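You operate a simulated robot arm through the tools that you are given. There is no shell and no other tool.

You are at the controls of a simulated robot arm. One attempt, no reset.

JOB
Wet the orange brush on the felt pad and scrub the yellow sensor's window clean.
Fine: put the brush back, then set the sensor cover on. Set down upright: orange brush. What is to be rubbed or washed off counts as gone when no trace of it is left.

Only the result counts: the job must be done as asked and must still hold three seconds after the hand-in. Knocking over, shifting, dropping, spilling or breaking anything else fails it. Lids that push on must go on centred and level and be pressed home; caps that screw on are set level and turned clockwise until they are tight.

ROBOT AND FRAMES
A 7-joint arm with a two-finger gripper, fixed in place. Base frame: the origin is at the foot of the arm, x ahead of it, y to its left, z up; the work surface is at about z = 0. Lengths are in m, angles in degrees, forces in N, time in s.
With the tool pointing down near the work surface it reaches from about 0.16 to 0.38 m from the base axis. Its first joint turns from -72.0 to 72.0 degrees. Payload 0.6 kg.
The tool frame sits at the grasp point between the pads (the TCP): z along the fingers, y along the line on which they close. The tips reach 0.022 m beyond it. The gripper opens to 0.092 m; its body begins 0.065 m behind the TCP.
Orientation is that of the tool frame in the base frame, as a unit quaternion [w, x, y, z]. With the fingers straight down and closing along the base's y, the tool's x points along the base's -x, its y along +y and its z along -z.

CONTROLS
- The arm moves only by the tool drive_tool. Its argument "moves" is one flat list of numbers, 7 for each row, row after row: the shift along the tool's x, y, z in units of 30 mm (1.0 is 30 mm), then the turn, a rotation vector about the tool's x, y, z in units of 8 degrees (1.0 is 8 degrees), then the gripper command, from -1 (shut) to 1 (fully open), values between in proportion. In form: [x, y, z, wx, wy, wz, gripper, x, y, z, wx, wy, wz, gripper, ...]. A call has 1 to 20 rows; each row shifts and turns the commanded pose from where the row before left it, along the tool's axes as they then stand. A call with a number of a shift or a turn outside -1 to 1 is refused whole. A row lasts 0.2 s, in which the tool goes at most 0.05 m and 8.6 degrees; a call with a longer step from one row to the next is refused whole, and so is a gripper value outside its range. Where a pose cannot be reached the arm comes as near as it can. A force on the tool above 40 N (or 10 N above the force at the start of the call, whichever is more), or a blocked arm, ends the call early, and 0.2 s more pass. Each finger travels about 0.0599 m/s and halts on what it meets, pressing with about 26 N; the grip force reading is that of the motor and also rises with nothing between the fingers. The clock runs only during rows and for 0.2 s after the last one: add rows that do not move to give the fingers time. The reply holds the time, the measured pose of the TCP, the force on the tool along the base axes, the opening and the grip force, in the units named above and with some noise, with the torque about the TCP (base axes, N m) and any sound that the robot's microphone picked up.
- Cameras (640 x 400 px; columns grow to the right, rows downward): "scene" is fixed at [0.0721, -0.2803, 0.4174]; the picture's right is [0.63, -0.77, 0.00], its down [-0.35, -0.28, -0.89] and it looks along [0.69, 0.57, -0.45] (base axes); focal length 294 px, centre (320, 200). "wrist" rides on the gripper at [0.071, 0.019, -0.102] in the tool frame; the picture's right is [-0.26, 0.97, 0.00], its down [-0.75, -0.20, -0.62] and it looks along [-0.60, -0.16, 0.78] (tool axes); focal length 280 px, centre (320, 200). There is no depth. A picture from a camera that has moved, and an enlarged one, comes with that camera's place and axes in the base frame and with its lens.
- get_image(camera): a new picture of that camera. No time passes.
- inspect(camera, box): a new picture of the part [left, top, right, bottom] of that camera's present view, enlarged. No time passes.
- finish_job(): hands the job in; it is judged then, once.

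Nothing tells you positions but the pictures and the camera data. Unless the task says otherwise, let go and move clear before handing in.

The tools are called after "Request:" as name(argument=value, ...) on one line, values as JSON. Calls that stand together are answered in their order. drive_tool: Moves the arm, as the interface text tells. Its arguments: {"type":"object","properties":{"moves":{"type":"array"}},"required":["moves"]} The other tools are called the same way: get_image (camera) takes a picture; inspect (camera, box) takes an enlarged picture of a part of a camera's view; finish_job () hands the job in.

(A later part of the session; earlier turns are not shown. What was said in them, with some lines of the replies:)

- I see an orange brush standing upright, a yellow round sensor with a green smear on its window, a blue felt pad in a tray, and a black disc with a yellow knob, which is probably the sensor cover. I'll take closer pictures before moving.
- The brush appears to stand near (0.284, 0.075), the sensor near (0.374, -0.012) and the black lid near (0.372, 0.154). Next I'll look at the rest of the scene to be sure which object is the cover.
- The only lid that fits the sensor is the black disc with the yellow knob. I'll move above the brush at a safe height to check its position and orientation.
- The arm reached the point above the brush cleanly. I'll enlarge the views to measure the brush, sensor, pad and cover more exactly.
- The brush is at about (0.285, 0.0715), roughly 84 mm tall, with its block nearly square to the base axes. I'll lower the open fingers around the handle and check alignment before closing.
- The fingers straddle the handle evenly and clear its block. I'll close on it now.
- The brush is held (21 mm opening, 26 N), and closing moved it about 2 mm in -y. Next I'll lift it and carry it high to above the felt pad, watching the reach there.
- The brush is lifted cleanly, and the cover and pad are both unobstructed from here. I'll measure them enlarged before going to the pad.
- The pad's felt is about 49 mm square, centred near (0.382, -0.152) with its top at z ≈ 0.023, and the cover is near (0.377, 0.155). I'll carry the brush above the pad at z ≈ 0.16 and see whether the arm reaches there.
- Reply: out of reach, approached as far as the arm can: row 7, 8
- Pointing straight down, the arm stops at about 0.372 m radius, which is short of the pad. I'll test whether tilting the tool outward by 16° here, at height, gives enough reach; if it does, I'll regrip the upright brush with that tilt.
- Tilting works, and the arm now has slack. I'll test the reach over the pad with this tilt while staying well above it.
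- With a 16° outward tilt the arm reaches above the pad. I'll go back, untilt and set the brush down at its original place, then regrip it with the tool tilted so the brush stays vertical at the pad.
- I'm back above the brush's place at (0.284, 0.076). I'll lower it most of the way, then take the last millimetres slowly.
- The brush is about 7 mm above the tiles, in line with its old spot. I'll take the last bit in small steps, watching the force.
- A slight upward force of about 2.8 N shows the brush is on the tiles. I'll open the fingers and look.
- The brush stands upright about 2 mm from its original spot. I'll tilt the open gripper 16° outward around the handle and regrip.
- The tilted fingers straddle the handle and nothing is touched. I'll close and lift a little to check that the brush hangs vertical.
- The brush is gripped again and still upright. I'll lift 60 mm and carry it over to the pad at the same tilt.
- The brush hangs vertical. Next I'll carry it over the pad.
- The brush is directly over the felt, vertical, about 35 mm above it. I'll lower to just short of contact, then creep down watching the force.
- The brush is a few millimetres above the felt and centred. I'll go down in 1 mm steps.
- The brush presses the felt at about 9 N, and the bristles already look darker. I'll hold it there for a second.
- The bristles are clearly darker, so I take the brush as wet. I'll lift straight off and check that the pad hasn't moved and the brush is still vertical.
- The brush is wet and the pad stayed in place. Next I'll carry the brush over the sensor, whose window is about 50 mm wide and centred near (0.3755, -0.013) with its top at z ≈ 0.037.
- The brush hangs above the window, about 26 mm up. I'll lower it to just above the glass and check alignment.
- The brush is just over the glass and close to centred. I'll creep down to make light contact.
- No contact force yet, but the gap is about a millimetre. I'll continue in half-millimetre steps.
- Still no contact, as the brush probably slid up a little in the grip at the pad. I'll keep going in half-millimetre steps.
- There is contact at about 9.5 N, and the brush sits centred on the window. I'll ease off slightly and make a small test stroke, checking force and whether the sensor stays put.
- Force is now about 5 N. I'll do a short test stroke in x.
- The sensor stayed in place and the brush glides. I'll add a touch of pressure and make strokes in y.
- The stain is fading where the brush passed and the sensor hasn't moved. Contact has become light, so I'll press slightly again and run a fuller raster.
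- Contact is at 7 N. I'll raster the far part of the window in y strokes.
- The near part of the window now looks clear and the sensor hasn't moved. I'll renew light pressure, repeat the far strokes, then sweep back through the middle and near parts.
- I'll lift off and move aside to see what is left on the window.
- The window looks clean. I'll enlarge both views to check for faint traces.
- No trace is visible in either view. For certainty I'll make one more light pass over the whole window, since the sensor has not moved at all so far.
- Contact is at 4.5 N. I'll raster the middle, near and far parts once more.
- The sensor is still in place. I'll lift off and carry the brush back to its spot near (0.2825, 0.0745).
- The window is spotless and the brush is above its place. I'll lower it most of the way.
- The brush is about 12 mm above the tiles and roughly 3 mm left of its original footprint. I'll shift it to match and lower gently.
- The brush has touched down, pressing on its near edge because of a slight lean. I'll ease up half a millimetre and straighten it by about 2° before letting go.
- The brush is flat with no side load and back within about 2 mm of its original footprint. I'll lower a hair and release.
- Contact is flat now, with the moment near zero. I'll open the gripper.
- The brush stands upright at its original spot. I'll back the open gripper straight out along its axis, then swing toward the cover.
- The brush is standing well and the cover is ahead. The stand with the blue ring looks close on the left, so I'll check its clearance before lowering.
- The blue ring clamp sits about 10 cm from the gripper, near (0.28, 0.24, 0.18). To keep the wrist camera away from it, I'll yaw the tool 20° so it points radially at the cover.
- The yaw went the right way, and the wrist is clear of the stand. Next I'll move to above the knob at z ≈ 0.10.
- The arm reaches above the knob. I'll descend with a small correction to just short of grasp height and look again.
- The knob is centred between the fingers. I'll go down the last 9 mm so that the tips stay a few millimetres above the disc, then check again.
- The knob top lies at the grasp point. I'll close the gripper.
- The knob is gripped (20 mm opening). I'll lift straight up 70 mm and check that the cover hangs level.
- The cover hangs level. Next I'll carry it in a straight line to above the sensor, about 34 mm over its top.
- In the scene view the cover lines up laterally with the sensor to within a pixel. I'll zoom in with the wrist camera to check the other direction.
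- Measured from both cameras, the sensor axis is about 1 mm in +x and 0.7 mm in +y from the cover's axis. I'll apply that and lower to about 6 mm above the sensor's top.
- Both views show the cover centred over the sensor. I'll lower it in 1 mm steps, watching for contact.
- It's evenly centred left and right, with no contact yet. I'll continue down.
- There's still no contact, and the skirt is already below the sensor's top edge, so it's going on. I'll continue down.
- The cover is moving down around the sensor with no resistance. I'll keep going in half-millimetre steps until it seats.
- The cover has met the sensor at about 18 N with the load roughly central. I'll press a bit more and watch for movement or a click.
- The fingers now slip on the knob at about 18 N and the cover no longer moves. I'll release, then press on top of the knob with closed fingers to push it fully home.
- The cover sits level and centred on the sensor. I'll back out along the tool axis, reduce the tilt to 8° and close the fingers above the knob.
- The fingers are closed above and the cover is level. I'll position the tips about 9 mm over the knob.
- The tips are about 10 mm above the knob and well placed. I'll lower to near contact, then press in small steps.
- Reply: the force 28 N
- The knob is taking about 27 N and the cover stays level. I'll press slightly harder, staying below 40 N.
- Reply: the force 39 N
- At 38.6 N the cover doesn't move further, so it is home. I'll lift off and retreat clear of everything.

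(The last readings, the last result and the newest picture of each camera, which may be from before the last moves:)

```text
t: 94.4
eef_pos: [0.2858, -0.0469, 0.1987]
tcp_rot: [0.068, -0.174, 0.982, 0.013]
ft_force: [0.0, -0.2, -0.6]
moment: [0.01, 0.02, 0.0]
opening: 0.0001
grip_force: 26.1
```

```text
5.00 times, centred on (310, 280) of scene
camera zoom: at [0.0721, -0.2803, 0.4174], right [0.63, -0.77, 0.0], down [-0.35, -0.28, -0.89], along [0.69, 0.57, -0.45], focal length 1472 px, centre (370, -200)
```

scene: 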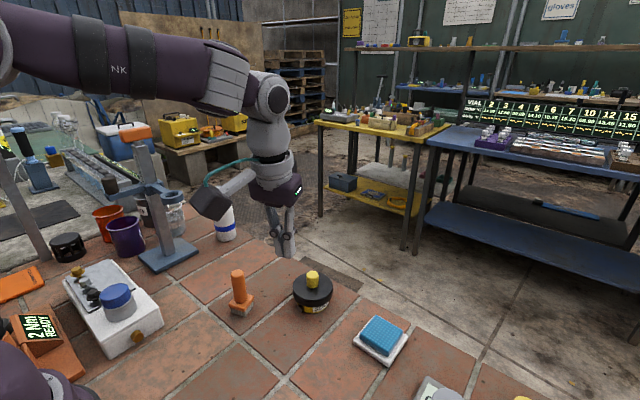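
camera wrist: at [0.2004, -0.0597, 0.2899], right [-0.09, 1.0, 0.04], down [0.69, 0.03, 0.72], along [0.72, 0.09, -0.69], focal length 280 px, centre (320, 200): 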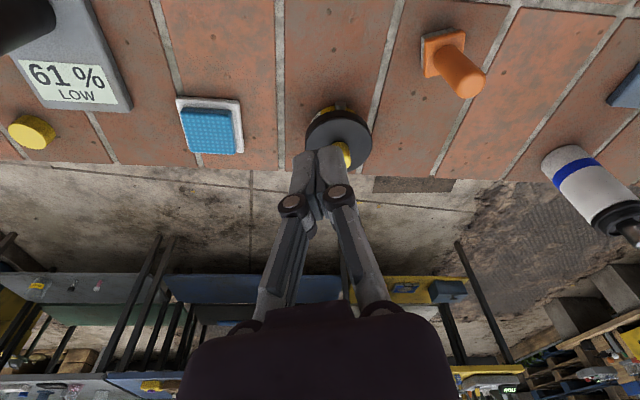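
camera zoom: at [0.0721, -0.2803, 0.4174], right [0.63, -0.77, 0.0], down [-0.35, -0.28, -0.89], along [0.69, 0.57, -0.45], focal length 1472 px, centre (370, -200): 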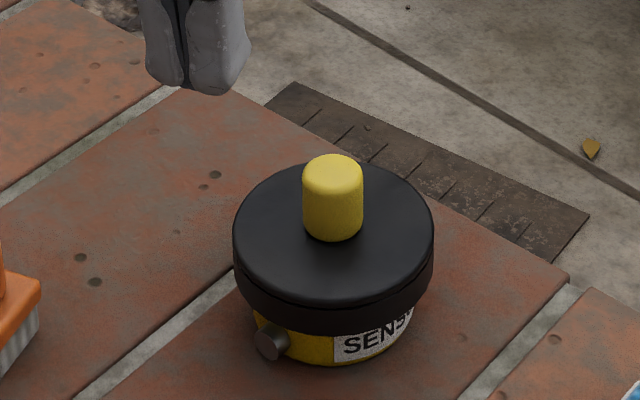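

The cover sits level and the sensor and pad have not moved. I'll take one last close look at the brush and the cover before handing in.

Request:
inspect(camera="scene", box=[180, 210, 340, 330])

Request:
inspect(camera="wrist", box=[280, 80, 400, 190])

Request:
inspect(camera="wrist", box=[400, 10, 510, 110])

```text
3.33 times, centred on (260, 270) of scene
camera zoom: at [0.0721, -0.2803, 0.4174], right [0.63, -0.77, 0.0], down [-0.35, -0.28, -0.89], along [0.69, 0.57, -0.45], focal length 981 px, centre (520, -33)
```

zoom: 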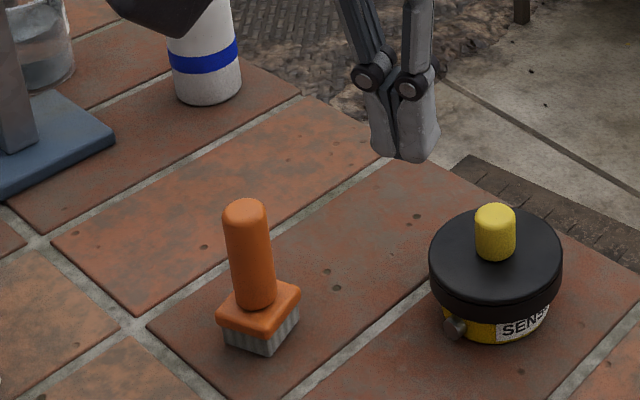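

```text
3.64 times, centred on (340, 135) of wrist
camera zoom: at [0.2004, -0.0597, 0.2899], right [-0.09, 1.0, 0.04], down [0.69, 0.03, 0.72], along [0.72, 0.09, -0.69], focal length 1020 px, centre (247, 436)
```

zoom: 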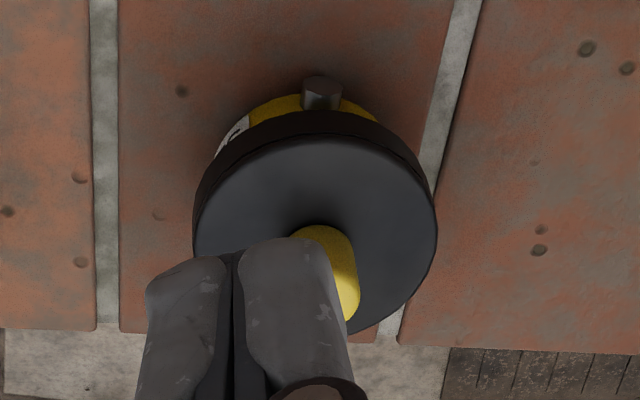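

```text
4.00 times, centred on (455, 60) of wrist
camera zoom: at [0.2004, -0.0597, 0.2899], right [-0.09, 1.0, 0.04], down [0.69, 0.03, 0.72], along [0.72, 0.09, -0.69], focal length 1122 px, centre (-220, 760)
```

zoom: 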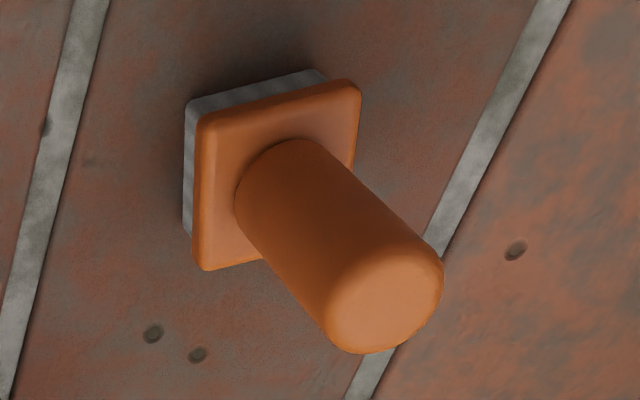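

The brush stands upright at its original spot and the window was scrubbed clean with no trace left. The cover is level, centred and pressed home, and the arm is clear, so I'm handing in.

Request:
finish_job()

```text
The job is handed in.
```

The job is done and handed in; the tool didn't report a verdict, so the results below come from the camera views and force readings.

- **Brush wetted:** I pressed it on the felt pad with about 9–13 N, and the bristles visibly darkened.
- **Window cleaned:** I scrubbed the whole window twice. Close-up views from the scene camera showed no trace of the green stain, and the sensor stayed in place throughout.
- **Brush put back:** It stands upright within about 2 mm of where it started.
- **Cover fitted:** It went over the sensor centred and level. I pressed it down with about 39 N and it moved no further. I heard no click, so I judged it home by that hard stop.

Pointing straight down, the arm could not reach the pad, and the cover lay equally far out. I set the brush down once and regripped it with the tool tilted 16°, and I used the same tilt to place the cover.
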